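You operate a simulated robot arm through the tools that you are given. There is no shell and no other tool. Be economical: measure what you need, move in short steps, check, and stop when the job is done.

You run a simulated robot arm. Do the job below in one go: nothing can be reset, and whatever is moved stays where it is left.

Task
Brew mild coffee with two scoops of grounds, then switch off.
Fine: scoop into the filter, lay the scoop back, shut the basket, slide the machine home; set the dial before switching on; off once it reads READY.
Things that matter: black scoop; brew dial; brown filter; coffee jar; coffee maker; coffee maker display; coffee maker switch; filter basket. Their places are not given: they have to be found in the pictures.

Only the result counts: the job must be done as asked and must still hold three seconds after the hand-in. Knocking over, shifting, dropping, spilling or breaking anything else fails it.

Robot
A 7-joint arm with a two-finger parallel gripper, fixed in place. Base frame: the origin is at the foot of the arm, x ahead of it, y to its left, z up. Units: m, degrees, N and s.
With the tool pointing down near the work surface it reaches from about 0.3 to 0.74 m from the base axis. Its first joint turns from -115.0 to 115.0 degrees. Payload 3.91 kg.
Tool frame: the origin (TCP) lies between the finger pads and is the grasp point; the fingertips stand 0.03 m ahead of it; z points along the fingers, y is the line along which they close. Largest opening 0.11 m; finger width 0.02, thickness 0.01; the body of the gripper, 0.048 by 0.112 m, starts 0.055 m behind the TCP.
Orientation is told as [roll, pitch, yaw] about the base's x, y, z axes, in that order, counted from this pose: with the fingers straight down and closing along the base's y, the tool's x points along the base's -x, its y along +y and its z along -z.

Tools
- The arm moves only by the tool step_arm. Its argument "motion" is a list of rows, each a list of 7 numbers: the shift along the tool's x, y, z in cm, then the turn, a rotation vector about the tool's x, y, z in degrees, then the opening, from 0 (shut) to 1 (fully open). In form: [[x, y, z, ax, ay, az, jaw], ...]. A call has 1 to 12 rows; each row is the pose to reach, as a shift and turn from the pose commanded when the call began, along the tool's axes at that moment. Each row takes 0.2 s and may step no farther than 0.05 m and 8.6 degrees from the row before; otherwise, or with a gripper value out of range, the whole call is refused. Where a pose cannot be reached the arm comes as near as it can. A force on the tool above 40 N (or 10 N above the force at the start of the call, whichever is more), or a blocked arm, ends the call early, and 0.2 s more pass. Each finger travels about 0.108 m/s and halts on what it meets, pressing with about 39 N; the grip force reading is that of the motor and also rises with nothing between the fingers. The clock runs only during rows and for 0.2 s after the last one: add rows that repeat a pose to give the fingers time. The reply holds the time, the measured pose of the TCP, the force on the tool along the base axes, the opening and the grip force, in the units named above and with some noise, with the torque about the TCP (base axes, N m) and any sound that the robot's microphone picked up.
- Cameras (640 x 400 px; columns grow to the right, rows downward): "scene" is fixed at [0.2179, -0.6373, 1.8608]; the picture's right is [0.99, -0.14, 0.00], its down [-0.09, -0.62, -0.78] and it looks along [0.11, 0.77, -0.63] (base axes); focal length 339 px, centre (320, 200). "wrist" rides on the gripper at [0.072, 0.017, -0.103] in the tool frame; the picture's right is [-0.23, 0.97, 0.00], its down [-0.76, -0.18, -0.62] and it looks along [-0.61, -0.14, 0.78] (tool axes); focal length 222 px, centre (320, 200).
- get_image(camera): a new picture of that camera. No time passes.
- lift_body(by): slides the trunk up (or, below 0, down) by that many m; the arm rides with it, the base frame stays. It gives what a move gives, with no picture.
- locate(camera, pixels): there is no depth. For up to 12 entries [column, row, z] of the newest picture of that camera ("zoom" is the newest enlarged one), the place [x, y] in the base frame at which the ray of that pixel passes the height z, good to about 0.002 m, but the place of the scene camera against the robot may be out by one fixed shift of up to 0.018 m in any direction. No time passes.
- close_up(camera, box): a new picture of the part [left, top, right, bottom] of that camera's present view, enlarged. No time passes.
- close_job(): hands the job in; it is judged then, once.

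Work in short steps. Measure before you move; look again where a grasp or a placing could have gone wrong, and mend it. You have 80 turns and 38 pictures in all, those below and enlarged ones among them. Open the gripper and draw the arm clear of the work before you hand the job in, unless the task says otherwise; then end with one line.

The tools are called after ">>>" as a command line: name --pt "numbers of a row" for each row, then --argument value for the rest, lists and objects as JSON in quotes. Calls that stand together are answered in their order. step_arm: Moves the arm, as the interface text tells. Its arguments: {"type":"object","properties":{"motion":{"type":"array"}},"required":["motion"]} The other tools are called the same way: lift_body (by) slides the trunk up or down; get_image (camera) takes a picture; locate (camera, pixels) gives the place at which the rays of pixels pass given heights; close_up (camera, box) takes an enlarged picture of a part of a camera's view; close_job () hands the job in.

At the start:

```text
t: 0.0
ee_pos: [0.1804, 0.4344, 1.4256]
ee_rot: [0.0, 0.1, 0.0]
wrist_force: [0.0, -0.5, -0.2]
wrist_torque: [0.02, 0.0, 0.02]
grip_width: 0.11
grip_force: 0.1
trunk travel left (down, up): [-0.925, 0.065]
```

scene: 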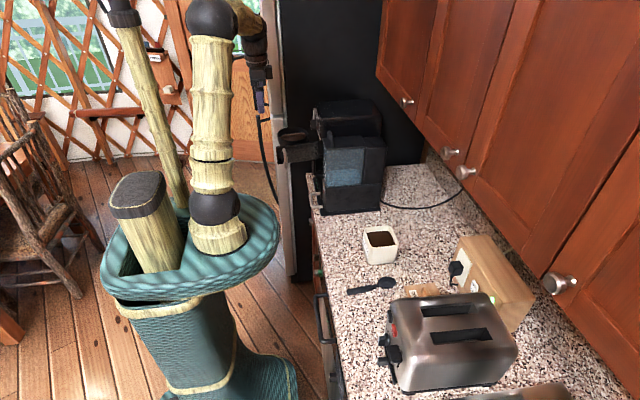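
wrist: 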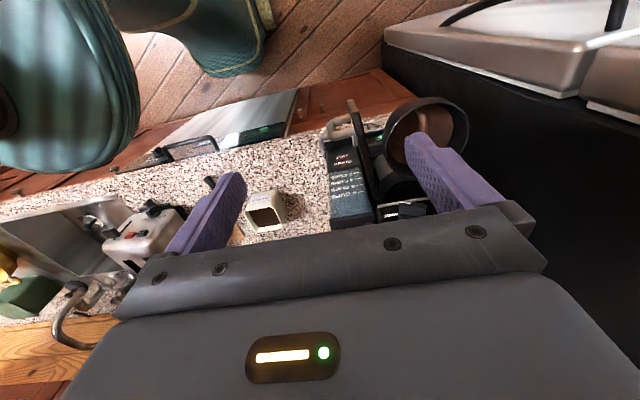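

The scene shows the coffee machine near (350,160), the jar at (380,245) and the scoop at (372,286). I'll enlarge both views to see the machine's details.

>>> close_up --camera "scene" --box '[260, 80, 420, 220]'

>>> close_up --camera "scene" --box '[320, 210, 480, 310]'

>>> close_up --camera "wrist" --box '[230, 80, 480, 240]'

```text
2.86 times, centred on (340, 150) of scene
```

zoom: 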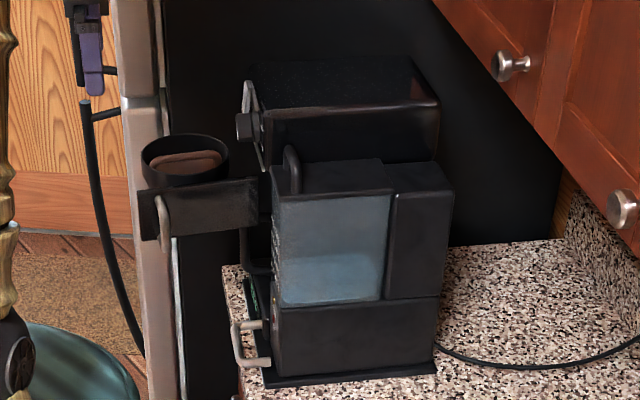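

```text
4.00 times, centred on (400, 260) of scene
```

zoom: 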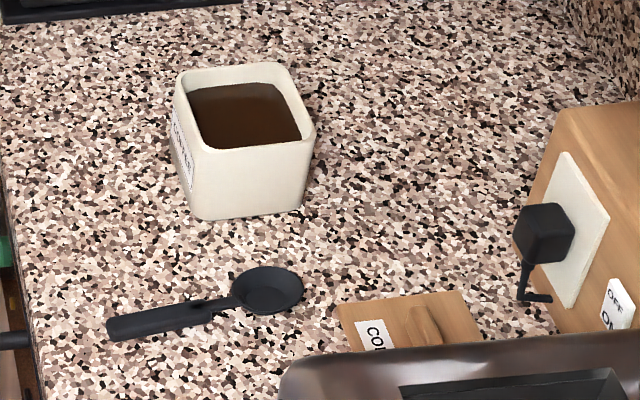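

```text
2.50 times, centred on (355, 160) of wrist
```

zoom: 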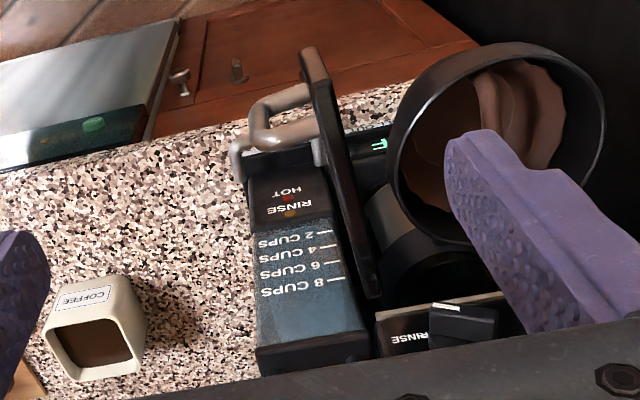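

Next I triangulate the jar in the wrist and scene views by reading positions at several heights, to get the counter height.

>>> locate --camera "wrist" --pixels '[[248, 199, 1.0], [248, 199, 0.9], [285, 218, 1.0], [285, 218, 0.9], [323, 145, 1.0], [323, 145, 0.9], [382, 155, 1.1], [333, 229, 1.1], [333, 229, 1.0], [353, 99, 1.2], [375, 197, 1.2], [468, 120, 1.2]]'

>>> locate --camera "scene" --pixels '[[371, 247, 1.0], [371, 247, 0.9], [395, 242, 1.0], [395, 242, 0.9], [349, 291, 0.9], [390, 283, 0.9], [297, 137, 1.2], [317, 128, 1.2], [295, 146, 1.2], [388, 148, 1.1]]'

>>> get_image --camera "wrist"

```text
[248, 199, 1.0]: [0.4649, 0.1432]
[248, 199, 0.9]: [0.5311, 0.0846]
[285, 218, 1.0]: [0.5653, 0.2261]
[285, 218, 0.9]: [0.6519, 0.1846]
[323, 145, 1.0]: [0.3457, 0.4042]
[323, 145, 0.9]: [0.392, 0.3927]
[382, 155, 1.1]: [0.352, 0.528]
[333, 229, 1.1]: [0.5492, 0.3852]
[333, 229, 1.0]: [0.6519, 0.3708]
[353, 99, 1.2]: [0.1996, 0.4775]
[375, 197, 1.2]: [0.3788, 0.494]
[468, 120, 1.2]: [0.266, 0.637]
```

```text
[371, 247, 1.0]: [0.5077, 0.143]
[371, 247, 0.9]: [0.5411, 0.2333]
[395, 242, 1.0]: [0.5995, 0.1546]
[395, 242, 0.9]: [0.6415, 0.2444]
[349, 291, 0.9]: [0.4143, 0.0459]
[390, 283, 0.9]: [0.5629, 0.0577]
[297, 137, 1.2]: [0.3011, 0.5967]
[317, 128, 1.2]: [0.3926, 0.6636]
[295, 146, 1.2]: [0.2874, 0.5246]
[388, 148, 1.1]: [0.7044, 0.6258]
```

```text
32 pictures are left
```

wrist: 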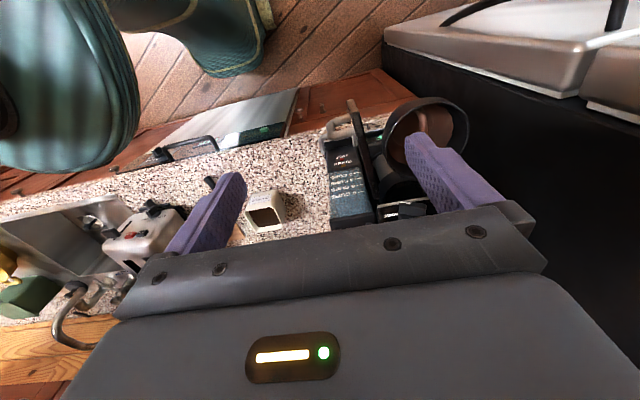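

The jar's aisle-side rim corners match between views: wrist (280,207)/(246,214) against scene (366,229)/(371,247). The door handle and other points can be matched the same way.

>>> locate --camera "wrist" --pixels '[[280, 207, 1.0], [280, 207, 0.9], [246, 214, 1.0], [246, 214, 0.9], [350, 101, 1.2], [350, 101, 1.1], [381, 160, 1.2], [381, 160, 1.1], [469, 117, 1.2], [469, 117, 1.1], [329, 232, 1.1], [329, 232, 1.0]]'

>>> locate --camera "scene" --pixels '[[366, 229, 1.0], [366, 229, 0.9], [371, 247, 1.0], [371, 247, 0.9], [295, 147, 1.2], [295, 147, 1.1], [357, 148, 1.1], [357, 148, 1.2], [385, 148, 1.1], [385, 148, 1.0]]'

```text
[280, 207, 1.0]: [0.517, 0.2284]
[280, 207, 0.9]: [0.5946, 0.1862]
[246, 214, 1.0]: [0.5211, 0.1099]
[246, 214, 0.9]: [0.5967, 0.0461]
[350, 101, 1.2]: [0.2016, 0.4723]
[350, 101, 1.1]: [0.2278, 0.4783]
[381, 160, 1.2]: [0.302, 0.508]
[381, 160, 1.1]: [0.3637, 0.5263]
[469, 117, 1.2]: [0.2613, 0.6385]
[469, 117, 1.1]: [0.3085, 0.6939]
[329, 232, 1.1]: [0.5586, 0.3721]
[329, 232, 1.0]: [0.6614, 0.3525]
```

```text
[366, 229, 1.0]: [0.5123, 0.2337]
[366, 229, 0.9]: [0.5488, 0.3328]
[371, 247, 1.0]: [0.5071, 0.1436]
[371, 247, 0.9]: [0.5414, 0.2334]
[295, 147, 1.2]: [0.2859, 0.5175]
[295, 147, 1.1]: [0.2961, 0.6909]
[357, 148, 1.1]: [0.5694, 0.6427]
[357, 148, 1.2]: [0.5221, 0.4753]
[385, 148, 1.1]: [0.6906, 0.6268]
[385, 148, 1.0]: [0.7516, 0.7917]
```

Jar rim is about z≈1.01, so the counter is near 0.92, and the door plate with its basket is swung out over x≈0.2–0.36, y≈0.5. I'll draw back in −x and pitch the tool up so the wrist camera can see the machine front.

>>> step_arm --pt "2 -2 0 0 -6 0 1" --pt "4 -4 0 0 -12 0 1" --pt "6 -6 0 0 -18 0 1" --pt "8 -8 0 0 -24 0 1" --pt "10 -10 0 0 -30 0 1" --pt "10 -10 0 0 -30 0 1"

>>> lift_body --by -0.12

>>> get_image --camera "wrist"

```text
t: 1.4
ee_pos: [0.0796, 0.3355, 1.4257]
ee_rot: [0.0, -30.0, 0.1]
wrist_force: [-0.2, 0.4, 0.6]
wrist_torque: [-0.01, 0.02, 0.01]
grip_width: 0.11
grip_force: 0.0
trunk travel left (down, up): [-0.925, 0.065]
```

```text
t: 2.9
ee_pos: [0.0796, 0.3357, 1.304]
ee_rot: [-0.1, -30.0, 0.0]
wrist_force: [0.0, 0.0, 0.1]
wrist_torque: [0.01, 0.03, -0.03]
grip_width: 0.1101
grip_force: 0.1
trunk travel left (down, up): [-0.805, 0.185]
```

```text
31 pictures are left
```

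wrist: 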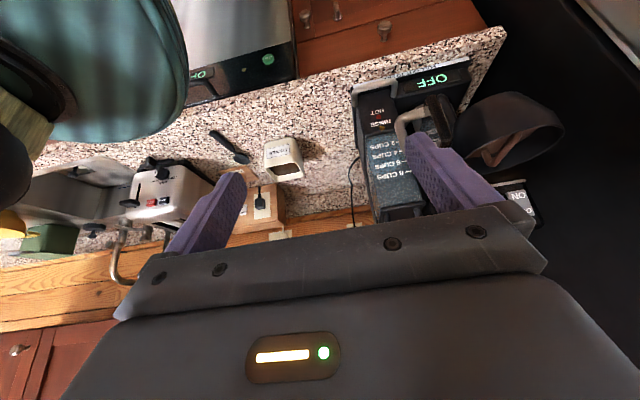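

The picture is upside down, showing the display "OFF" at (432,80) and the door handle at (410,120), but the right finger hides the machine. I'll yaw left by 24° to centre it.

>>> step_arm --pt "0 0 0 -4 0 -6.9 1" --pt "0 0 0 -8 0 -13.8 1" --pt "0 0 0 -12 0 -20.8 1" --pt "0 0 0 -12 0 -20.8 1"

>>> close_up --camera "wrist" --box '[200, 30, 520, 230]'

```text
t: 3.9
ee_pos: [0.0785, 0.3355, 1.3052]
ee_rot: [-0.1, -30.0, 24.1]
wrist_force: [0.0, -0.4, 1.0]
wrist_torque: [-0.05, -0.02, -0.01]
grip_width: 0.1101
grip_force: 0.0
trunk travel left (down, up): [-0.805, 0.185]
```

```text
2.00 times, centred on (360, 130) of wrist
```

zoom: 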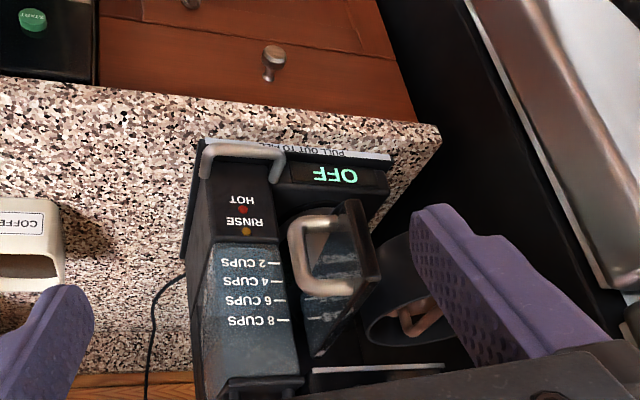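

"PULL OUT TO FILL" shows on the sliding tray with a handle at base front left, and the display reads OFF. I need to see the control panel on the head, so I'll pitch up by a further 25°.

>>> step_arm --pt "0 0 0 0 -8 0 1" --pt "0 0 0 0 -16 0 1" --pt "0 0 0 0 -24 0 1" --pt "0 0 0 0 -24 0 1"

>>> close_up --camera "wrist" --box '[200, 0, 520, 200]'

```text
t: 5.1
ee_pos: [0.1112, 0.3356, 1.3041]
ee_rot: [0.2, -53.6, 18.0]
wrist_force: [1.0, -1.0, 0.5]
wrist_torque: [0.03, -0.02, -0.01]
grip_width: 0.1099
grip_force: 0.0
trunk travel left (down, up): [-0.805, 0.185]
stopped in row 4: the arm was blocked; the commanded pose is now the measured one
```

```text
2.00 times, centred on (360, 100) of wrist
```

zoom: 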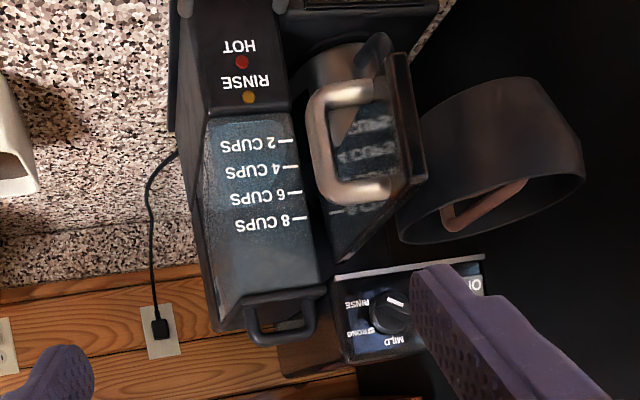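

The head panel shows a dial at zoom (390,315) with RINSE/STRONG/MILD labels, and the power switch is behind the right finger. I'll shift +y and slightly up for a clear look.

>>> step_arm --pt "-1.9 3.8 0 0 0 0 1" --pt "-3.9 7.6 0 0 0 0 1" --pt "-3.9 7.6 0 0 0 0 1"

>>> close_up --camera "wrist" --box '[220, 30, 460, 180]'

```text
t: 5.9
ee_pos: [0.1084, 0.4123, 1.335]
ee_rot: [0.2, -53.5, 18.1]
wrist_force: [0.2, -0.1, 0.5]
wrist_torque: [-0.02, -0.02, -0.03]
grip_width: 0.1104
grip_force: 0.1
trunk travel left (down, up): [-0.805, 0.185]
```

```text
2.67 times, centred on (340, 105) of wrist
```

zoom: 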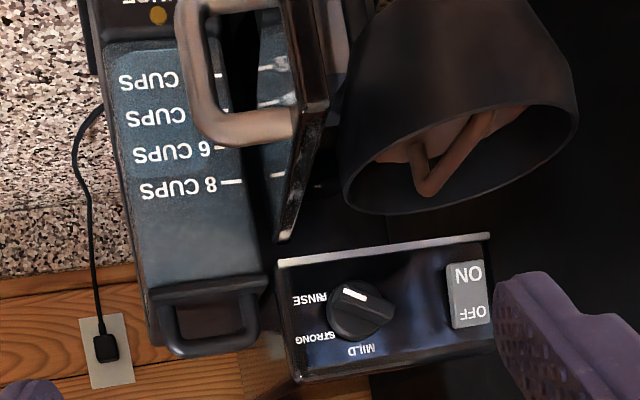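

The panel is clear: dial at about wrist (355,145) with a white mark, rocker with OFF above and ON below in the world (the picture is inverted). I'll enlarge the dial to read its pointer.

>>> close_up --camera "wrist" --box '[320, 115, 416, 175]'

>>> close_up --camera "scene" --box '[270, 90, 400, 220]'

```text
6.67 times, centred on (368, 145) of wrist
```

zoom: 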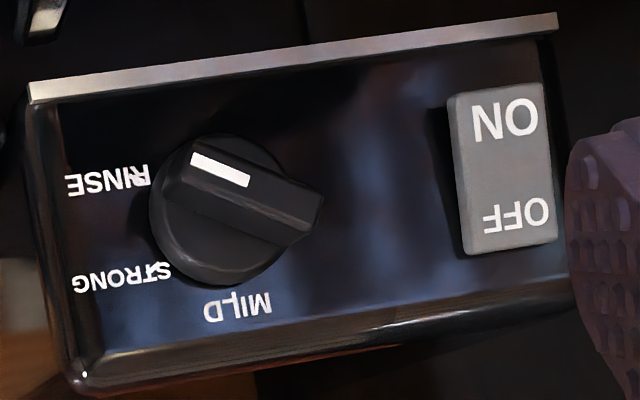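

```text
3.08 times, centred on (335, 155) of scene
```

zoom: 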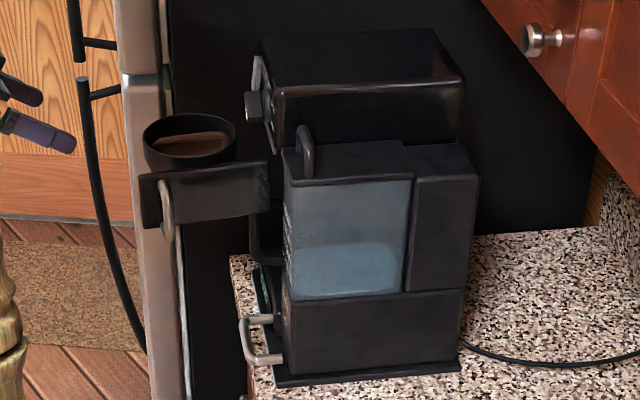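

The pointer is on RINSE; MILD is about 120° counter-clockwise (seen from the front), past STRONG. I'll locate panel features in this wrist view for triangulation with the scene view.

>>> locate --camera "wrist" --pixels '[[352.7, 147.3, 1.3], [352.7, 147.3, 1.25], [395.6, 133, 1.3], [395.6, 133, 1.25], [324.5, 129, 1.25], [324.5, 129, 1.2], [403.4, 117.5, 1.25], [403.4, 117.5, 1.2], [329, 173, 1.3], [329, 173, 1.25]]'

>>> locate --camera "zoom" --pixels '[[253, 105, 1.3], [253, 105, 1.25], [275, 153, 1.25], [275, 153, 1.2], [258, 58, 1.35], [258, 58, 1.3], [242, 120, 1.2], [140, 175, 1.2], [140, 175, 1.15], [270, 165, 1.2], [190, 128, 1.2], [245, 330, 0.95]]'

```text
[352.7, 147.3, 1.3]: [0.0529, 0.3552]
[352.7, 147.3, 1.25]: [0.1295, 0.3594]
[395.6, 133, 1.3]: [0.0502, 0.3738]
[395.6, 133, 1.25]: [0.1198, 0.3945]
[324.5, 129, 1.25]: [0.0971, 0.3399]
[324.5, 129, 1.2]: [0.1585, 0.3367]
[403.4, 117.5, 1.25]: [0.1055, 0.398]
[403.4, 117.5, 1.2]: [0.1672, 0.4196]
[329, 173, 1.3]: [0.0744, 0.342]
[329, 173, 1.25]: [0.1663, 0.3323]
```

```text
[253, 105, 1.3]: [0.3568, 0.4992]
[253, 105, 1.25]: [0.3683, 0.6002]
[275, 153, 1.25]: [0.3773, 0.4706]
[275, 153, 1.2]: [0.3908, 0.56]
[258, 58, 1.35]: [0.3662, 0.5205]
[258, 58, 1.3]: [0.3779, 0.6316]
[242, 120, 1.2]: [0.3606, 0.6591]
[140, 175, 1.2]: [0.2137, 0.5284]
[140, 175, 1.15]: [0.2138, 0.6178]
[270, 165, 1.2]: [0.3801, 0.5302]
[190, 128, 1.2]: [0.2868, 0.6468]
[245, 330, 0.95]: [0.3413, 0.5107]
```

Those wrist coordinates came from the older full wrist picture, so I computed the geometry by hand: dial ≈ (0.36, 0.535, 1.275), switch ≈ (0.36, 0.61, 1.27). Next I go for the scoop, returning the tool to pointing down while moving towards (0.25, 0.10, 1.25).

>>> step_arm --pt "0.5 -3.8 0.9 0 6 0 1" --pt "1 -7.5 1.8 0 12 0 1" --pt "1.5 -11.3 2.7 0 18 0 1" --pt "2 -15 3.6 0 24 0 1" --pt "2.5 -18.8 4.5 0 30 0 1" --pt "3 -22.5 5.4 0 36 0 1" --pt "3.5 -26.3 6.3 0 42 0 1" --pt "4 -30 7.2 0 48 0 1" --pt "4.6 -33.8 8.1 0 53.5 0 1" --pt "4.6 -33.8 8.1 0 53.5 0 1"

>>> step_arm --pt "0 0 0 0 0 6 1" --pt "0 0 0 0 0 12 1" --pt "0 0 0 0 0 18 1" --pt "0 0 0 0 0 18 1"

>>> get_image --camera "wrist"

```text
t: 8.1
ee_pos: [0.2498, 0.1046, 1.2508]
ee_rot: [0.1, 0.0, 18.3]
wrist_force: [-1.2, -0.6, 0.0]
wrist_torque: [0.04, -0.01, -0.01]
grip_width: 0.1098
grip_force: 0.0
trunk travel left (down, up): [-0.805, 0.185]
```

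```text
t: 9.1
ee_pos: [0.2504, 0.1061, 1.2503]
ee_rot: [0.3, 0.1, 0.2]
wrist_force: [-0.4, 0.5, -0.1]
wrist_torque: [-0.01, 0.01, -0.05]
grip_width: 0.1101
grip_force: 0.2
trunk travel left (down, up): [-0.805, 0.185]
```

```text
25 pictures are left
```

wrist: 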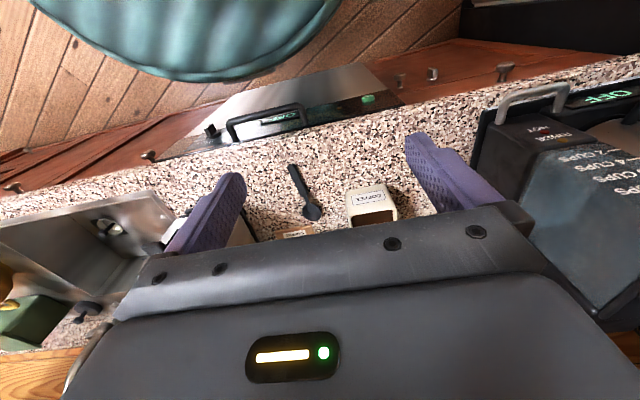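

The scoop runs from handle end (292,167) to bowl (311,212) and the jar is at (370,205). I'll enlarge for accuracy.

>>> close_up --camera "wrist" --box '[256, 150, 416, 250]'

>>> close_up --camera "scene" --box '[330, 215, 426, 305]'

```text
4.00 times, centred on (336, 200) of wrist
```

zoom: 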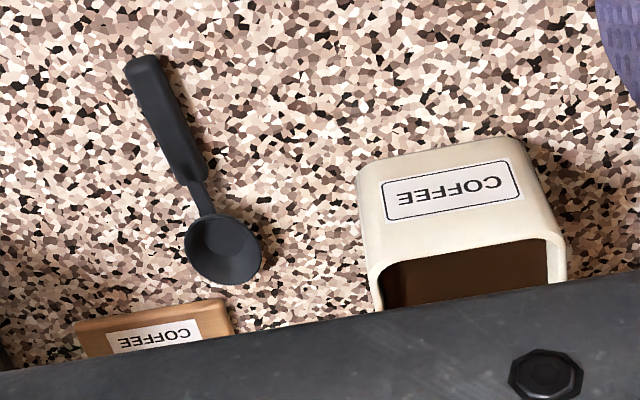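

```text
4.44 times, centred on (378, 260) of scene
```

zoom: 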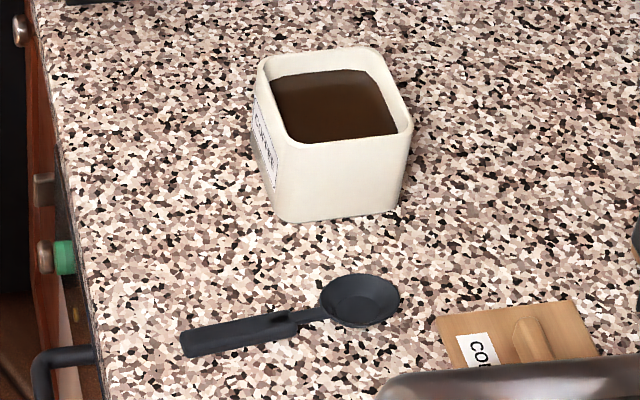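

Handle end is at wrist (293,165), its middle (300,182), neck (305,195) and bowl (311,212). I locate these at counter height candidates along with the jar corners.

>>> locate --camera "wrist" --pixels '[[292.7, 165, 0.93], [292.7, 165, 0.9], [300.5, 182.5, 0.93], [304.7, 195, 0.93], [311.5, 212.5, 0.93], [311.5, 212.5, 0.9], [347, 191, 0.93], [347, 191, 0.9], [386, 185, 0.93], [349, 217, 1.01], [349, 217, 0.98], [395.5, 210, 1.01]]'

>>> locate --camera "zoom" --pixels '[[185, 343, 0.93], [185, 343, 0.9], [360, 300, 0.93], [360, 300, 0.9], [285, 220, 0.93], [285, 220, 0.9], [285, 140, 1.01], [285, 140, 0.98], [410, 130, 1.01], [262, 62, 1.01], [370, 48, 1.01], [398, 128, 1.0]]'

```text
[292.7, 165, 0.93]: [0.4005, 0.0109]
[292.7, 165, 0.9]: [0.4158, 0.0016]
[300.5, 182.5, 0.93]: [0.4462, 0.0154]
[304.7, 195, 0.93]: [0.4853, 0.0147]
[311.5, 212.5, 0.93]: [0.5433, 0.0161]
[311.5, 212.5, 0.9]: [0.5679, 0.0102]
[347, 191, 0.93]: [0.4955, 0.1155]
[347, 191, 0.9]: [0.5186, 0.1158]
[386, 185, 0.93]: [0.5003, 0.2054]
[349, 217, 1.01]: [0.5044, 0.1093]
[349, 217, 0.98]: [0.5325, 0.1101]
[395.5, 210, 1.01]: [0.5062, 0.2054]
```

```text
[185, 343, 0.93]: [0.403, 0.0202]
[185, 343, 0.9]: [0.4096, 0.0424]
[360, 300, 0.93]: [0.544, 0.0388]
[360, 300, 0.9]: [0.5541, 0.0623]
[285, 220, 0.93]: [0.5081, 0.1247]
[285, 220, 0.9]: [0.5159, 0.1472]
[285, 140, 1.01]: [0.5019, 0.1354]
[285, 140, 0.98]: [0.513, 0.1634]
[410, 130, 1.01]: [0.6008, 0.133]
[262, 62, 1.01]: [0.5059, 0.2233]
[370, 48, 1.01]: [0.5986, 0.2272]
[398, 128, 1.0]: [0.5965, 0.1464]
```

Offset-corrected: counter z≈0.916, scoop handle end (0.403,0.010), bowl centre (0.547,0.015), jar x 0.505–0.60, y 0.11–0.205. Before descending I check how close the toaster is.

>>> get_image --camera "scene"

>>> locate --camera "wrist" --pixels '[[170, 218, 1.0], [170, 218, 0.95], [245, 215, 1.0], [245, 215, 1.1], [250, 240, 1.1], [176, 195, 1.1]]'

```text
22 pictures are left
```

scene: 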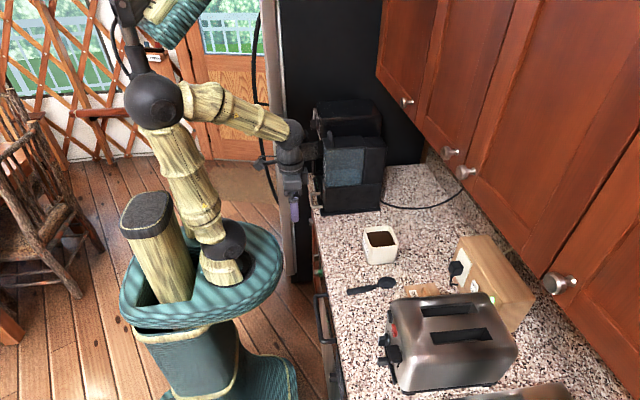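

```text
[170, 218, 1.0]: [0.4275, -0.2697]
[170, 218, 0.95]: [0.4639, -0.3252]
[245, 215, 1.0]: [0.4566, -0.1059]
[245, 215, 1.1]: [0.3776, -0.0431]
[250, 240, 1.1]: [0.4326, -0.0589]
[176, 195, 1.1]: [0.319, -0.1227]
```

The toaster's far top edge runs from (395,300) to (497,294) in the scene; I locate it at plausible heights, plus its levers.

>>> locate --camera "scene" --pixels '[[395, 300, 1.08], [395, 300, 1.05], [495, 294, 1.08], [400, 392, 0.92], [380, 345, 1.0], [382, 362, 1.0], [388, 320, 1.05], [438, 290, 0.92], [410, 285, 0.92]]'

```text
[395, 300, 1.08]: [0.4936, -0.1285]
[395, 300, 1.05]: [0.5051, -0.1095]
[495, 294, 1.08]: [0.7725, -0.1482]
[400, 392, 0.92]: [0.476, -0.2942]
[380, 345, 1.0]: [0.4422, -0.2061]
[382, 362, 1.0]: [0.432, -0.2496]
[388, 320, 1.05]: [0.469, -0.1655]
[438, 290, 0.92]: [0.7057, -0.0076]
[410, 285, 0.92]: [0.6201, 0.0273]
```

The toaster's edge is y≈−0.13 at x≥0.49, clear of the gripper. I move above the scoop handle at (0.430, 0.012), then lower the trunk.

>>> step_arm --pt "-4 -2 0 0 0 0 1" --pt "-8 -4 0 0 0 0 1" --pt "-12 -6 0 0 0 0 0.8" --pt "-16 -8 0 0 0 0 0.6" --pt "-18 -9.4 0 0 0 0 0.5" --pt "-18 -9.4 0 0 0 0 0.5"

>>> lift_body --by -0.2

>>> get_image --camera "wrist"

```text
t: 10.5
ee_pos: [0.4318, 0.0114, 1.25]
ee_rot: [0.2, -0.1, 0.3]
wrist_force: [-0.6, 0.8, 0.5]
wrist_torque: [0.03, 0.0, 0.01]
grip_width: 0.0547
grip_force: 0.0
trunk travel left (down, up): [-0.805, 0.185]
```

```text
t: 12.7
ee_pos: [0.4313, 0.0118, 1.0506]
ee_rot: [0.2, 0.0, 0.4]
wrist_force: [0.2, 0.9, 1.2]
wrist_torque: [0.01, -0.01, -0.01]
grip_width: 0.0549
grip_force: 0.1
trunk travel left (down, up): [-0.605, 0.385]
```

```text
21 pictures are left
```

wrist: 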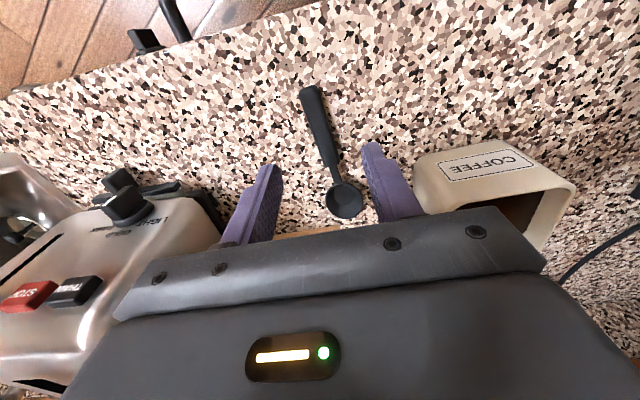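

>>> locate --camera "wrist" --pixels '[[309, 88, 0.925], [322, 140, 0.925], [331, 172, 0.925], [344, 200, 0.925], [416, 160, 0.92], [416, 160, 0.91], [502, 142, 0.92], [425, 205, 1.01], [425, 205, 1.0], [571, 187, 1.01], [571, 187, 1.0]]'

```text
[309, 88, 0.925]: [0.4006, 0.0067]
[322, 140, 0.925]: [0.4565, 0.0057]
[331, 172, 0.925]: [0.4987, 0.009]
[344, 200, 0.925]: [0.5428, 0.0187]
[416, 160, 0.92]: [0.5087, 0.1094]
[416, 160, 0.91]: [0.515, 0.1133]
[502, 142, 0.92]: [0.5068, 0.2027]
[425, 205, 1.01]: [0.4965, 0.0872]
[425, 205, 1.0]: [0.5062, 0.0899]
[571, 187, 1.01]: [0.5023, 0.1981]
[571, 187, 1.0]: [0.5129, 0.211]
```

The handle's line passes y≈0.006 at x≈0.43. I shift 0.5 cm and descend to about 0.955, then close in.

>>> step_arm --pt "0 -0.5 3 0 0 0 0.5" --pt "0 -0.5 6 0 0 0 0.45" --pt "0 -0.5 8 0 0 0 0.4" --pt "0 -0.5 9.4 0 0 0 0.4" --pt "0 -0.5 9.4 0 0 0 0.4"

>>> get_image --camera "wrist"

```text
t: 13.9
ee_pos: [0.4324, 0.0071, 0.9573]
ee_rot: [0.1, -0.1, 0.3]
wrist_force: [0.9, -0.2, 0.2]
wrist_torque: [0.0, 0.01, -0.01]
grip_width: 0.044
grip_force: 0.1
trunk travel left (down, up): [-0.605, 0.385]
```

```text
20 pictures are left
```

wrist: 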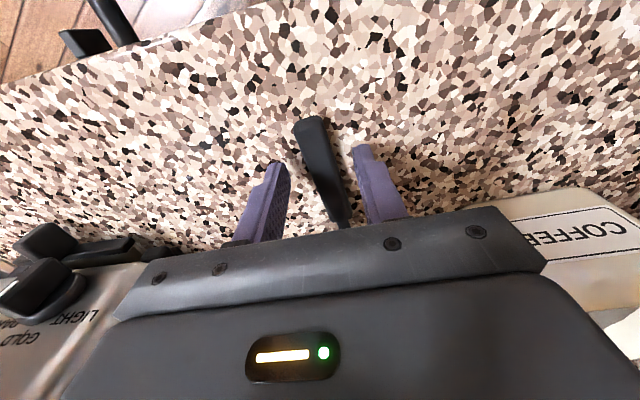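

The handle lies between the fingers. I lower 0.7 cm further and close.

>>> step_arm --pt "0 0 0.4 0 0 0 0.4" --pt "0 0 0.7 0 0 0 0.4" --pt "0 0 0.7 0 0 0 0.1" --pt "0 0 0.7 0 0 0 0" --pt "0 0 0.7 0 0 0 0"

```text
t: 15.1
ee_pos: [0.4318, 0.0073, 0.95]
ee_rot: [0.2, 0.0, 0.2]
wrist_force: [0.1, 0.2, -0.5]
wrist_torque: [0.03, 0.04, 0.0]
grip_width: 0.0188
grip_force: 39.4
trunk travel left (down, up): [-0.605, 0.385]
```

The handle is gripped at 0.019 m with 39 N. I lift 15 cm straight up and check the hold.

>>> step_arm --pt "0 0 -2 0 0 0 0" --pt "0 0 -5 0 0 0 0" --pt "0 0 -9 0 0 0 0" --pt "0 0 -13 0 0 0 0" --pt "0 0 -15 0 0 0 0"

>>> get_image --camera "wrist"

>>> close_up --camera "scene" --box '[320, 190, 448, 290]'

```text
t: 16.3
ee_pos: [0.4309, 0.0069, 1.1]
ee_rot: [0.2, 0.0, 0.2]
wrist_force: [0.3, -1.0, -0.7]
wrist_torque: [-0.04, -0.02, 0.0]
grip_width: 0.0188
grip_force: 39.0
trunk travel left (down, up): [-0.605, 0.385]
```

```text
19 pictures are left
```

wrist: 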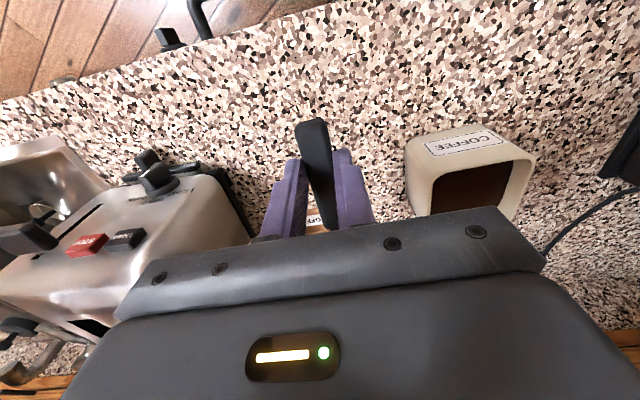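

```text
4.00 times, centred on (384, 240) of scene
```

zoom: 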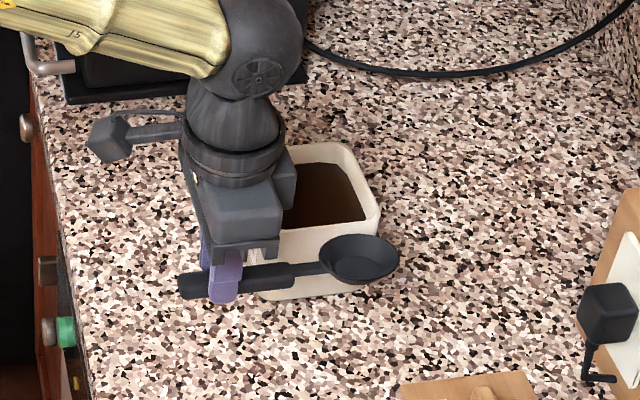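

The scoop is level in the grip, its bowl to +x in the scene zoom at (360,258). I locate the bowl and handle against the jar rim.

>>> locate --camera "zoom" --pixels '[[360, 252, 1.085], [182, 283, 1.085], [322, 252, 1.085], [399, 250, 1.085], [283, 190, 0.99], [365, 215, 0.99], [340, 165, 0.99], [270, 268, 1.085]]'

```text
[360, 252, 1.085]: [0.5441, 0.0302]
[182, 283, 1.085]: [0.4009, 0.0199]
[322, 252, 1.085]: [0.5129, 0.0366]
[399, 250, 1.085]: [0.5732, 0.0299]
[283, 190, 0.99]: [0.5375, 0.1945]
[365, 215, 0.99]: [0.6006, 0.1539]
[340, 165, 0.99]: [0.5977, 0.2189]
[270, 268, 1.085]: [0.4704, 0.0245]
```

The bowl sits 0.113 m ahead of the TCP and 0.008 m to its left, and the jar centre is (0.553,0.157) with rim z≈1.005. I move over the jar level, then tilt the bowl down 45° about its own centre while still above it.

>>> step_arm --pt "0 1 -3 0 0 0 0" --pt "-0.4 5 -3 0 0 0 0" --pt "-0.8 9.5 -3 0 0 0 0" --pt "-1.2 14.2 -3 0 0 0 0" --pt "-1.2 14.2 -3 0 0 0 0"

>>> step_arm --pt "-0.28 0 0.24 0 8 0 0" --pt "-0.77 0 -1.27 0 16 0 0" --pt "-1.46 0 -2.69 0 24 0 0" --pt "-2.35 0 -4.01 0 32 0 0" --pt "-3.41 0 -5.18 0 40 0 0" --pt "-4.16 0 -5.84 0 45 0 0" --pt "-4.16 0 -5.84 0 45 0 0"

>>> close_up --camera "scene" --box '[320, 180, 448, 280]'

```text
t: 17.5
ee_pos: [0.4423, 0.1496, 1.1302]
ee_rot: [0.2, -0.1, 0.2]
wrist_force: [0.9, -0.2, -0.6]
wrist_torque: [0.03, -0.03, 0.0]
grip_width: 0.0189
grip_force: 39.2
trunk travel left (down, up): [-0.605, 0.385]
```

```text
t: 19.1
ee_pos: [0.466, 0.1492, 1.1696]
ee_rot: [0.3, 32.0, 0.4]
wrist_force: [0.1, 0.6, -1.1]
wrist_torque: [-0.01, 0.0, 0.01]
grip_width: 0.0187
grip_force: 39.5
out of reach, approached as far as the arm can: row 5, 6, 7
trunk travel left (down, up): [-0.605, 0.385]
```

```text
4.00 times, centred on (384, 230) of scene
```

zoom: 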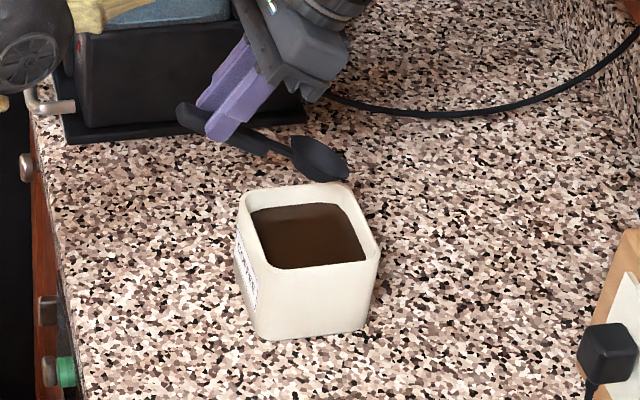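

Tilt stopped at 32° because of reach. Raising the trunk should let the forearm slope down more, so I raise 0.15 m and bring the arm back down by the same amount, then tilt further.

>>> lift_body --by 0.15

>>> step_arm --pt "-2.0 0 3.2 0 0 0 0" --pt "-4.0 0 6.4 0 0 0 0" --pt "-6.0 0 9.6 0 0 0 0" --pt "-7.95 0 12.7 0 0 0 0" --pt "-8.23 0 11.15 0 8 0 0" --pt "-8.23 0 11.15 0 8 0 0"

```text
t: 20.8
ee_pos: [0.4665, 0.148, 1.3194]
ee_rot: [0.1, 32.0, 0.4]
wrist_force: [-0.5, -0.5, 0.3]
wrist_torque: [-0.02, 0.02, -0.02]
grip_width: 0.0185
grip_force: 39.3
trunk travel left (down, up): [-0.755, 0.235]
```

```text
t: 22.2
ee_pos: [0.4756, 0.1493, 1.1828]
ee_rot: [0.2, 40.0, 0.4]
wrist_force: [-0.2, 0.0, 0.0]
wrist_torque: [0.0, 0.0, 0.01]
grip_width: 0.0188
grip_force: 38.4
trunk travel left (down, up): [-0.755, 0.235]
```

Now at 40° tilt with the bowl over the jar. I go to 45° and lower the bowl into the grounds in small steps.

>>> step_arm --pt "-0.33 0 -1.01 0 5 0 0" --pt "-2.26 0 1.29 0 5 0 0" --pt "-4.19 0 3.58 0 5 0 0" --pt "-5.5 0 5.12 0 5 0 0" --pt "-5.5 0 5.12 0 5 0 0"

>>> close_up --camera "scene" --box '[320, 180, 448, 280]'

```text
t: 23.4
ee_pos: [0.4866, 0.149, 1.1061]
ee_rot: [0.2, 45.1, 0.5]
wrist_force: [0.1, 0.4, 0.2]
wrist_torque: [0.0, -0.01, 0.01]
grip_width: 0.0188
grip_force: 38.8
trunk travel left (down, up): [-0.755, 0.235]
```

```text
4.00 times, centred on (384, 230) of scene
```

zoom: 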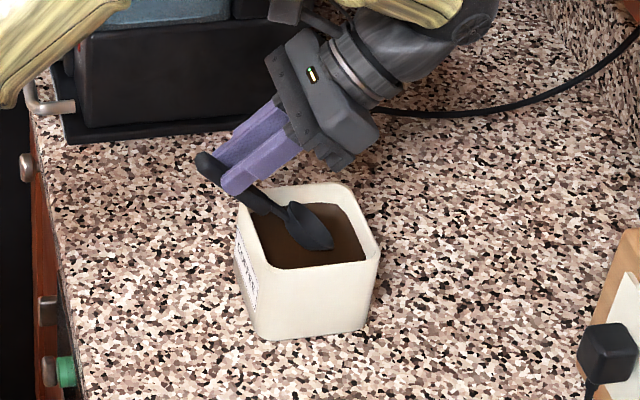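

The bowl enters the jar cleanly with the handle over the near rim. I lower another 3.4 cm to dig in.

>>> step_arm --pt "-0.8 0 0.8 0 0 0 0" --pt "-1.6 0 1.6 0 0 0 0" --pt "-2.0 0 2.0 0 0 0 0" --pt "-2.4 0 2.4 0 0 0 0" --pt "-2.4 0 2.4 0 0 0 0"

>>> close_up --camera "scene" --box '[320, 180, 448, 280]'

```text
t: 24.6
ee_pos: [0.487, 0.1496, 1.0729]
ee_rot: [0.3, 44.9, 0.5]
wrist_force: [0.3, -0.5, -0.1]
wrist_torque: [-0.03, 0.0, -0.01]
grip_width: 0.0187
grip_force: 39.0
trunk travel left (down, up): [-0.755, 0.235]
```

```text
4.00 times, centred on (384, 230) of scene
```

zoom: 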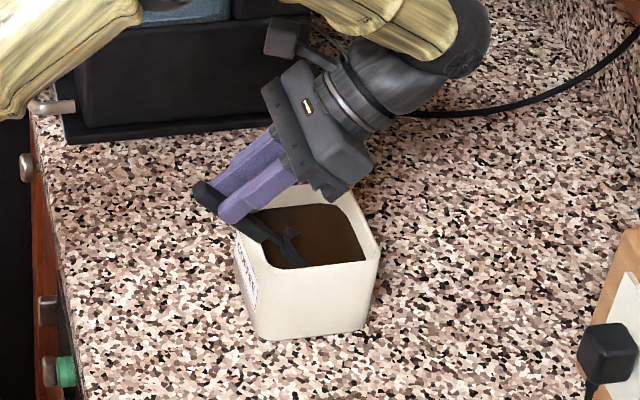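

The bowl is buried in the grounds. Now I level it while lifting along the path that keeps the handle clear of the rim.

>>> step_arm --pt "0.65 0 0.99 0 -8 0 0" --pt "1.02 0 1.88 0 -15 0 0" --pt "1.3 0 2.79 0 -23 0 0" --pt "1.23 0 3.66 0 -30 0 0" --pt "1.11 0 4.42 0 -37.5 0 0" --pt "0.96 0 4.92 0 -45 0 0" --pt "2.4 0 3.5 0 -45 0 0" --pt "3.8 0 2.1 0 -45 0 0" --pt "6.3 0 -0.4 0 -45 0 0" --pt "6.3 0 -0.4 0 -45 0 0"

>>> close_up --camera "scene" --box '[320, 180, 448, 280]'

```text
t: 26.8
ee_pos: [0.4461, 0.1492, 1.1231]
ee_rot: [0.2, -0.1, 0.4]
wrist_force: [0.5, -1.3, -0.6]
wrist_torque: [0.02, 0.05, -0.01]
grip_width: 0.0185
grip_force: 38.7
trunk travel left (down, up): [-0.755, 0.235]
```

```text
4.00 times, centred on (384, 230) of scene
```

zoom: 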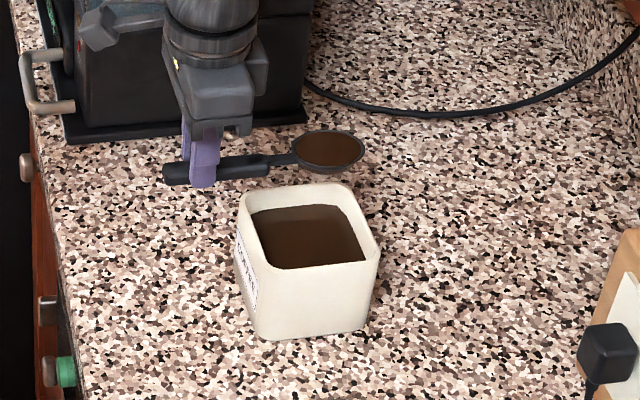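

A full scoop was lifted. The basket rim triangulates to centre ≈(0.275,0.572), z≈1.22. I raise the trunk 0.18 m and carry the scoop level in gentle steps.

>>> lift_body --by 0.18

>>> step_arm --pt "1.5 1 0 0 0 0 0" --pt "4.3 3 0 0 0 0 0" --pt "7.2 5 0 0 0 0 0" --pt "10.1 7 0 0 0 0 0" --pt "13 9 0 0 0 0 0" --pt "15.9 11 0 0 0 0 0" --pt "18 14 0 0 0 0 0" --pt "20 17 0 0 0 0 0" --pt "22 20 0 0 0 0 0" --pt "24 23 0 0 0 0 0" --pt "26 26 0 0 0 0 0" --pt "27 28 0 0 0 0 0"

>>> get_image --camera "wrist"

```text
t: 28.8
ee_pos: [0.4455, 0.149, 1.3036]
ee_rot: [0.2, -0.2, 0.3]
wrist_force: [0.7, 0.2, -0.7]
wrist_torque: [0.03, 0.0, 0.0]
grip_width: 0.0189
grip_force: 39.2
trunk travel left (down, up): [-0.935, 0.055]
```

```text
t: 31.4
ee_pos: [0.1727, 0.4287, 1.304]
ee_rot: [0.1, -0.1, 0.4]
wrist_force: [0.4, 0.3, 0.1]
wrist_torque: [-0.01, 0.01, -0.02]
grip_width: 0.0186
grip_force: 38.6
trunk travel left (down, up): [-0.935, 0.055]
```

```text
13 pictures are left
```

wrist: 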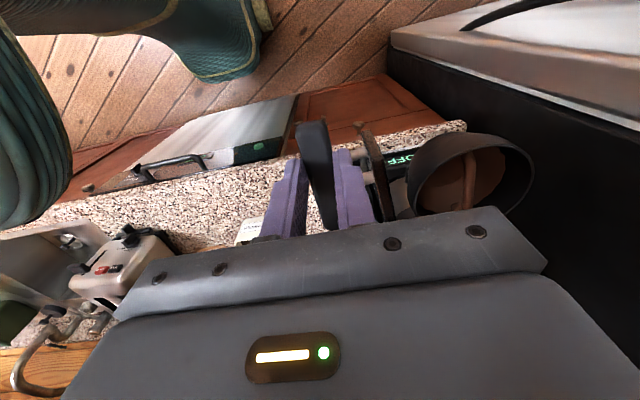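

The basket rim ellipse is centred around (472,180) and the plate end is at (362,122). I locate them against z≈1.22.

>>> locate --camera "wrist" --pixels '[[472, 180, 1.22], [472, 180, 1.2], [408, 185, 1.22], [535, 178, 1.22], [480, 133, 1.22], [480, 133, 1.2], [362, 122, 1.22], [362, 122, 1.2], [385, 218, 1.22], [385, 218, 1.2]]'

>>> close_up --camera "scene" --box '[250, 90, 378, 170]'

```text
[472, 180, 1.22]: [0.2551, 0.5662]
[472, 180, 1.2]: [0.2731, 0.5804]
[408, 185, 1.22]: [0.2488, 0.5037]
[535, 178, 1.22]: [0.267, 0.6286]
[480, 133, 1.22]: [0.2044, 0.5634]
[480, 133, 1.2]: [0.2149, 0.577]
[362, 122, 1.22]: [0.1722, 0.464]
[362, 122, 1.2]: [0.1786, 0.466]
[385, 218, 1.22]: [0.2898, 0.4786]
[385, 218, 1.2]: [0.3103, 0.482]
```

```text
5.00 times, centred on (314, 130) of scene
```

zoom: 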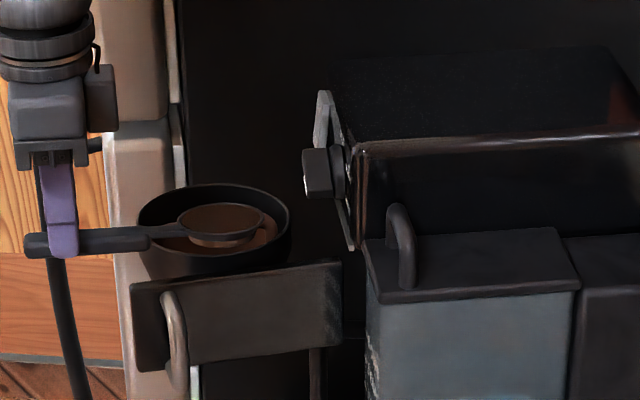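

The basket rim diameter of ≈0.123 m agrees between views at z≈1.22. I check its centre with the scene too.

>>> locate --camera "zoom" --pixels '[[214, 228, 1.22], [132, 284, 1.2], [340, 263, 1.2], [220, 218, 1.28], [45, 243, 1.28], [318, 172, 1.275]]'

```text
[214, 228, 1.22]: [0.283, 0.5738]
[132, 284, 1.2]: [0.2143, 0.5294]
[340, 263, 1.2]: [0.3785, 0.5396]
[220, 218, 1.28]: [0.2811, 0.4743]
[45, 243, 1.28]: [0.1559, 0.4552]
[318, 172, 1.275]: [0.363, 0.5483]
```

Best estimate for the basket centre is (0.276,0.572). I move the scoop so the bowl is above it, still level.

>>> step_arm --pt "0.2 2 0 0 0 0 0" --pt "0.4 5 0 0 0 0 0" --pt "0.6 8 0 0 0 0 0" --pt "0.8 11 0 0 0 0 0" --pt "1 14.1 0 0 0 0 0" --pt "1 14.1 0 0 0 0 0"

>>> close_up --camera "scene" --box '[250, 90, 378, 170]'

```text
t: 32.8
ee_pos: [0.1623, 0.5675, 1.3057]
ee_rot: [0.2, -0.1, 0.3]
wrist_force: [-0.1, -1.3, -0.7]
wrist_torque: [0.01, 0.03, 0.01]
grip_width: 0.0187
grip_force: 39.0
trunk travel left (down, up): [-0.935, 0.055]
```

```text
5.00 times, centred on (314, 130) of scene
```

zoom: 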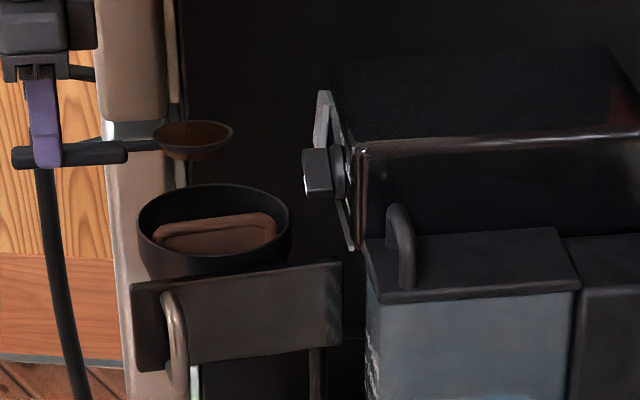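

The bowl lies about 1 cm short in x of the basket centre (195 vs 214 in the zoom). I shift +1 cm, raise a little, and roll about the handle to pour.

>>> step_arm --pt "-0.5 0.1 -0.8 -8 0 0 0" --pt "-1 0.1 -1.2 -16 0 0 0" --pt "-1 0.1 -1.1 -24 0 0 0" --pt "-1 0.1 -0.9 -32 0 0 0" --pt "-1 0.1 -0.7 -40 0 0 0" --pt "-1 0.1 -0.5 -48 0 0 0" --pt "-1 0.1 -0.3 -56 0 0 0" --pt "-1 0.1 -0.1 -64 0 0 0" --pt "-1 0.1 0.1 -72 0 0 0" --pt "-1 0.1 0.3 -80 0 0 0" --pt "-1 0.1 0.45 -88 0 0 0" --pt "-1 0.2 0.6 -96 0 0 0"

>>> close_up --camera "scene" --box '[250, 90, 378, 170]'

```text
t: 35.4
ee_pos: [0.1738, 0.5706, 1.2981]
ee_rot: [96.4, 0.0, 0.3]
wrist_force: [-0.3, 0.0, -1.2]
wrist_torque: [0.02, -0.02, 0.02]
grip_width: 0.019
grip_force: 38.9
trunk travel left (down, up): [-0.935, 0.055]
```

```text
5.00 times, centred on (314, 130) of scene
```

zoom: 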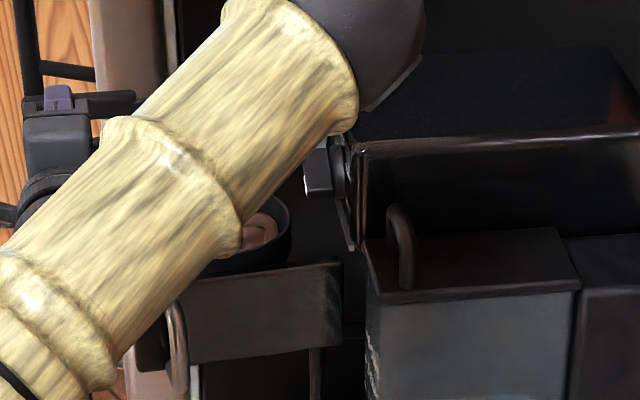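

The roll reached 96° with no contact. I roll on to 112° with a brief hold to empty the bowl, then come back.

>>> step_arm --pt "0 0 0 -8 0 0 0" --pt "0 0 0 -16 0 0 0" --pt "0 0 0 -16 0 0 0" --pt "0 0 0 -16 0 0 0" --pt "0 0 0 -8 0 0 0" --pt "0 0 0 0 0 0 0" --pt "0 0 0 8 0 0 0" --pt "0 0 0 16 0 0 0" --pt "0 0 0 24 0 0 0" --pt "0 0 0 32 0 0 0" --pt "0 0 0 40 0 0 0" --pt "0 0 0 48 0 0 0"

>>> step_arm --pt "0 0 0 8 0 0 0" --pt "0 0 0 16 0 0 0" --pt "0 0 0 24 0 0 0" --pt "0 0 0 32 0 0 0" --pt "0 0 0 40 0 0 0" --pt "0 0 0 48 0 0 0" --pt "0 0 0 48 0 0 0"

>>> close_up --camera "scene" --box '[250, 90, 378, 170]'

```text
t: 38.0
ee_pos: [0.1714, 0.5709, 1.2991]
ee_rot: [48.0, -0.2, 0.2]
wrist_force: [0.1, -0.5, 0.7]
wrist_torque: [0.01, -0.02, 0.0]
grip_width: 0.0186
grip_force: 39.1
trunk travel left (down, up): [-0.935, 0.055]
```

```text
t: 39.6
ee_pos: [0.1728, 0.5698, 1.2989]
ee_rot: [0.1, -0.1, 0.3]
wrist_force: [-0.2, 0.3, -0.1]
wrist_torque: [0.03, 0.03, 0.02]
grip_width: 0.0187
grip_force: 39.8
trunk travel left (down, up): [-0.935, 0.055]
```

```text
5.00 times, centred on (314, 130) of scene
```

zoom: 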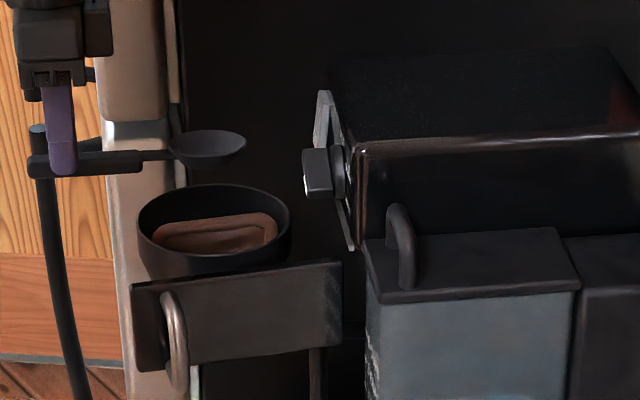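

The scoop is empty and the grounds went into the filter with no visible spill. I return along the reverse path to the jar for the second scoop.

>>> step_arm --pt "0.2 -4.5 0 0 0 0 0" --pt "0.4 -9 0 0 0 0 0" --pt "0.5 -13.5 0 0 0 0 0" --pt "-2 -17 0 0 0 0 0" --pt "-4.3 -21 0 0 0 0 0" --pt "-6.7 -25 0 0 0 0 0" --pt "-9.3 -29 0 0 0 0 0" --pt "-13.2 -32 0 0 0 0 0" --pt "-17.4 -34.6 0 0 0 0 0" --pt "-21.6 -37.2 0 0 0 0 0" --pt "-25 -40 0 0 0 0 0" --pt "-27.3 -42.1 0 0 0 0 0"

>>> lift_body --by -0.18

```text
t: 42.2
ee_pos: [0.4479, 0.1493, 1.2951]
ee_rot: [0.2, -0.1, 0.3]
wrist_force: [1.4, 0.1, -1.0]
wrist_torque: [0.02, 0.01, -0.01]
grip_width: 0.0188
grip_force: 39.3
trunk travel left (down, up): [-0.935, 0.055]
```

```text
t: 44.2
ee_pos: [0.4471, 0.1511, 1.1153]
ee_rot: [0.2, -0.1, 0.2]
wrist_force: [-0.1, -0.2, 0.3]
wrist_torque: [-0.03, 0.03, 0.04]
grip_width: 0.0185
grip_force: 38.9
trunk travel left (down, up): [-0.755, 0.235]
```

At (0.447,0.151,1.116), I repeat the tilt-and-dip motion.

>>> step_arm --pt "-0.18 0 -0.86 0 8 0 0" --pt "-0.67 0 -1.87 0 16 0 0" --pt "-1.36 0 -2.79 0 24 0 0" --pt "-2.25 0 -3.11 0 32 0 0" --pt "-3.31 0 -2.28 0 40 0 0" --pt "-4.06 0 -0.94 0 45 0 0" --pt "-4.06 0 2.06 0 45 0 0" --pt "-4.06 0 3.5 0 45 0 0" --pt "-4.06 0 4.3 0 45 0 0" --pt "-4.06 0 4.7 0 45 0 0" --pt "-4.06 0 4.7 0 45 0 0"

```text
t: 46.6
ee_pos: [0.4849, 0.1493, 1.0706]
ee_rot: [0.3, 44.9, 0.6]
wrist_force: [-5.9, 0.3, 24.3]
wrist_torque: [-0.04, -0.11, 0.02]
grip_width: 0.0188
grip_force: 39.0
trunk travel left (down, up): [-0.755, 0.235]
```

A 24 N upward force shows the handle just pressing on the rim. I back off upward 4 mm first, then level and lift as before.

>>> step_arm --pt "0.35 0 -0.35 0 0 0 0" --pt "1.0 0 0.64 0 -8 0 0" --pt "1.4 0 1.5 0 -15 0 0" --pt "1.7 0 2.4 0 -23 0 0" --pt "1.63 0 3.26 0 -30 0 0" --pt "1.51 0 4.02 0 -37.5 0 0" --pt "1.4 0 4.5 0 -45 0 0" --pt "2.8 0 3.1 0 -45 0 0" --pt "4.2 0 1.7 0 -45 0 0" --pt "6.5 0 -0.6 0 -45 0 0" --pt "6.5 0 -0.6 0 -45 0 0"

>>> close_up --camera "scene" --box '[320, 180, 448, 280]'

```text
t: 49.0
ee_pos: [0.4461, 0.1519, 1.1191]
ee_rot: [0.2, 0.0, 0.3]
wrist_force: [0.9, -0.2, -1.4]
wrist_torque: [0.03, 0.0, 0.02]
grip_width: 0.0189
grip_force: 38.9
trunk travel left (down, up): [-0.755, 0.235]
```

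```text
4.00 times, centred on (384, 230) of scene
```

zoom: 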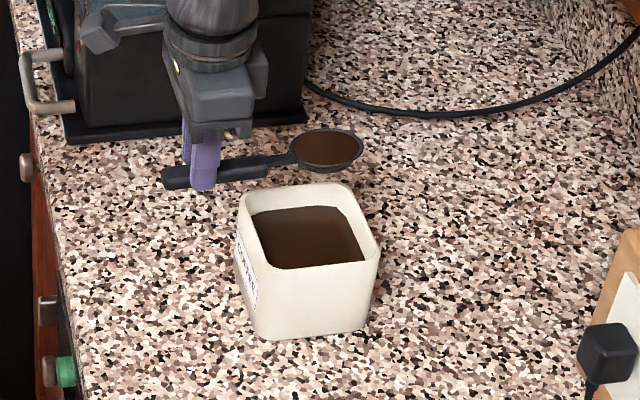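

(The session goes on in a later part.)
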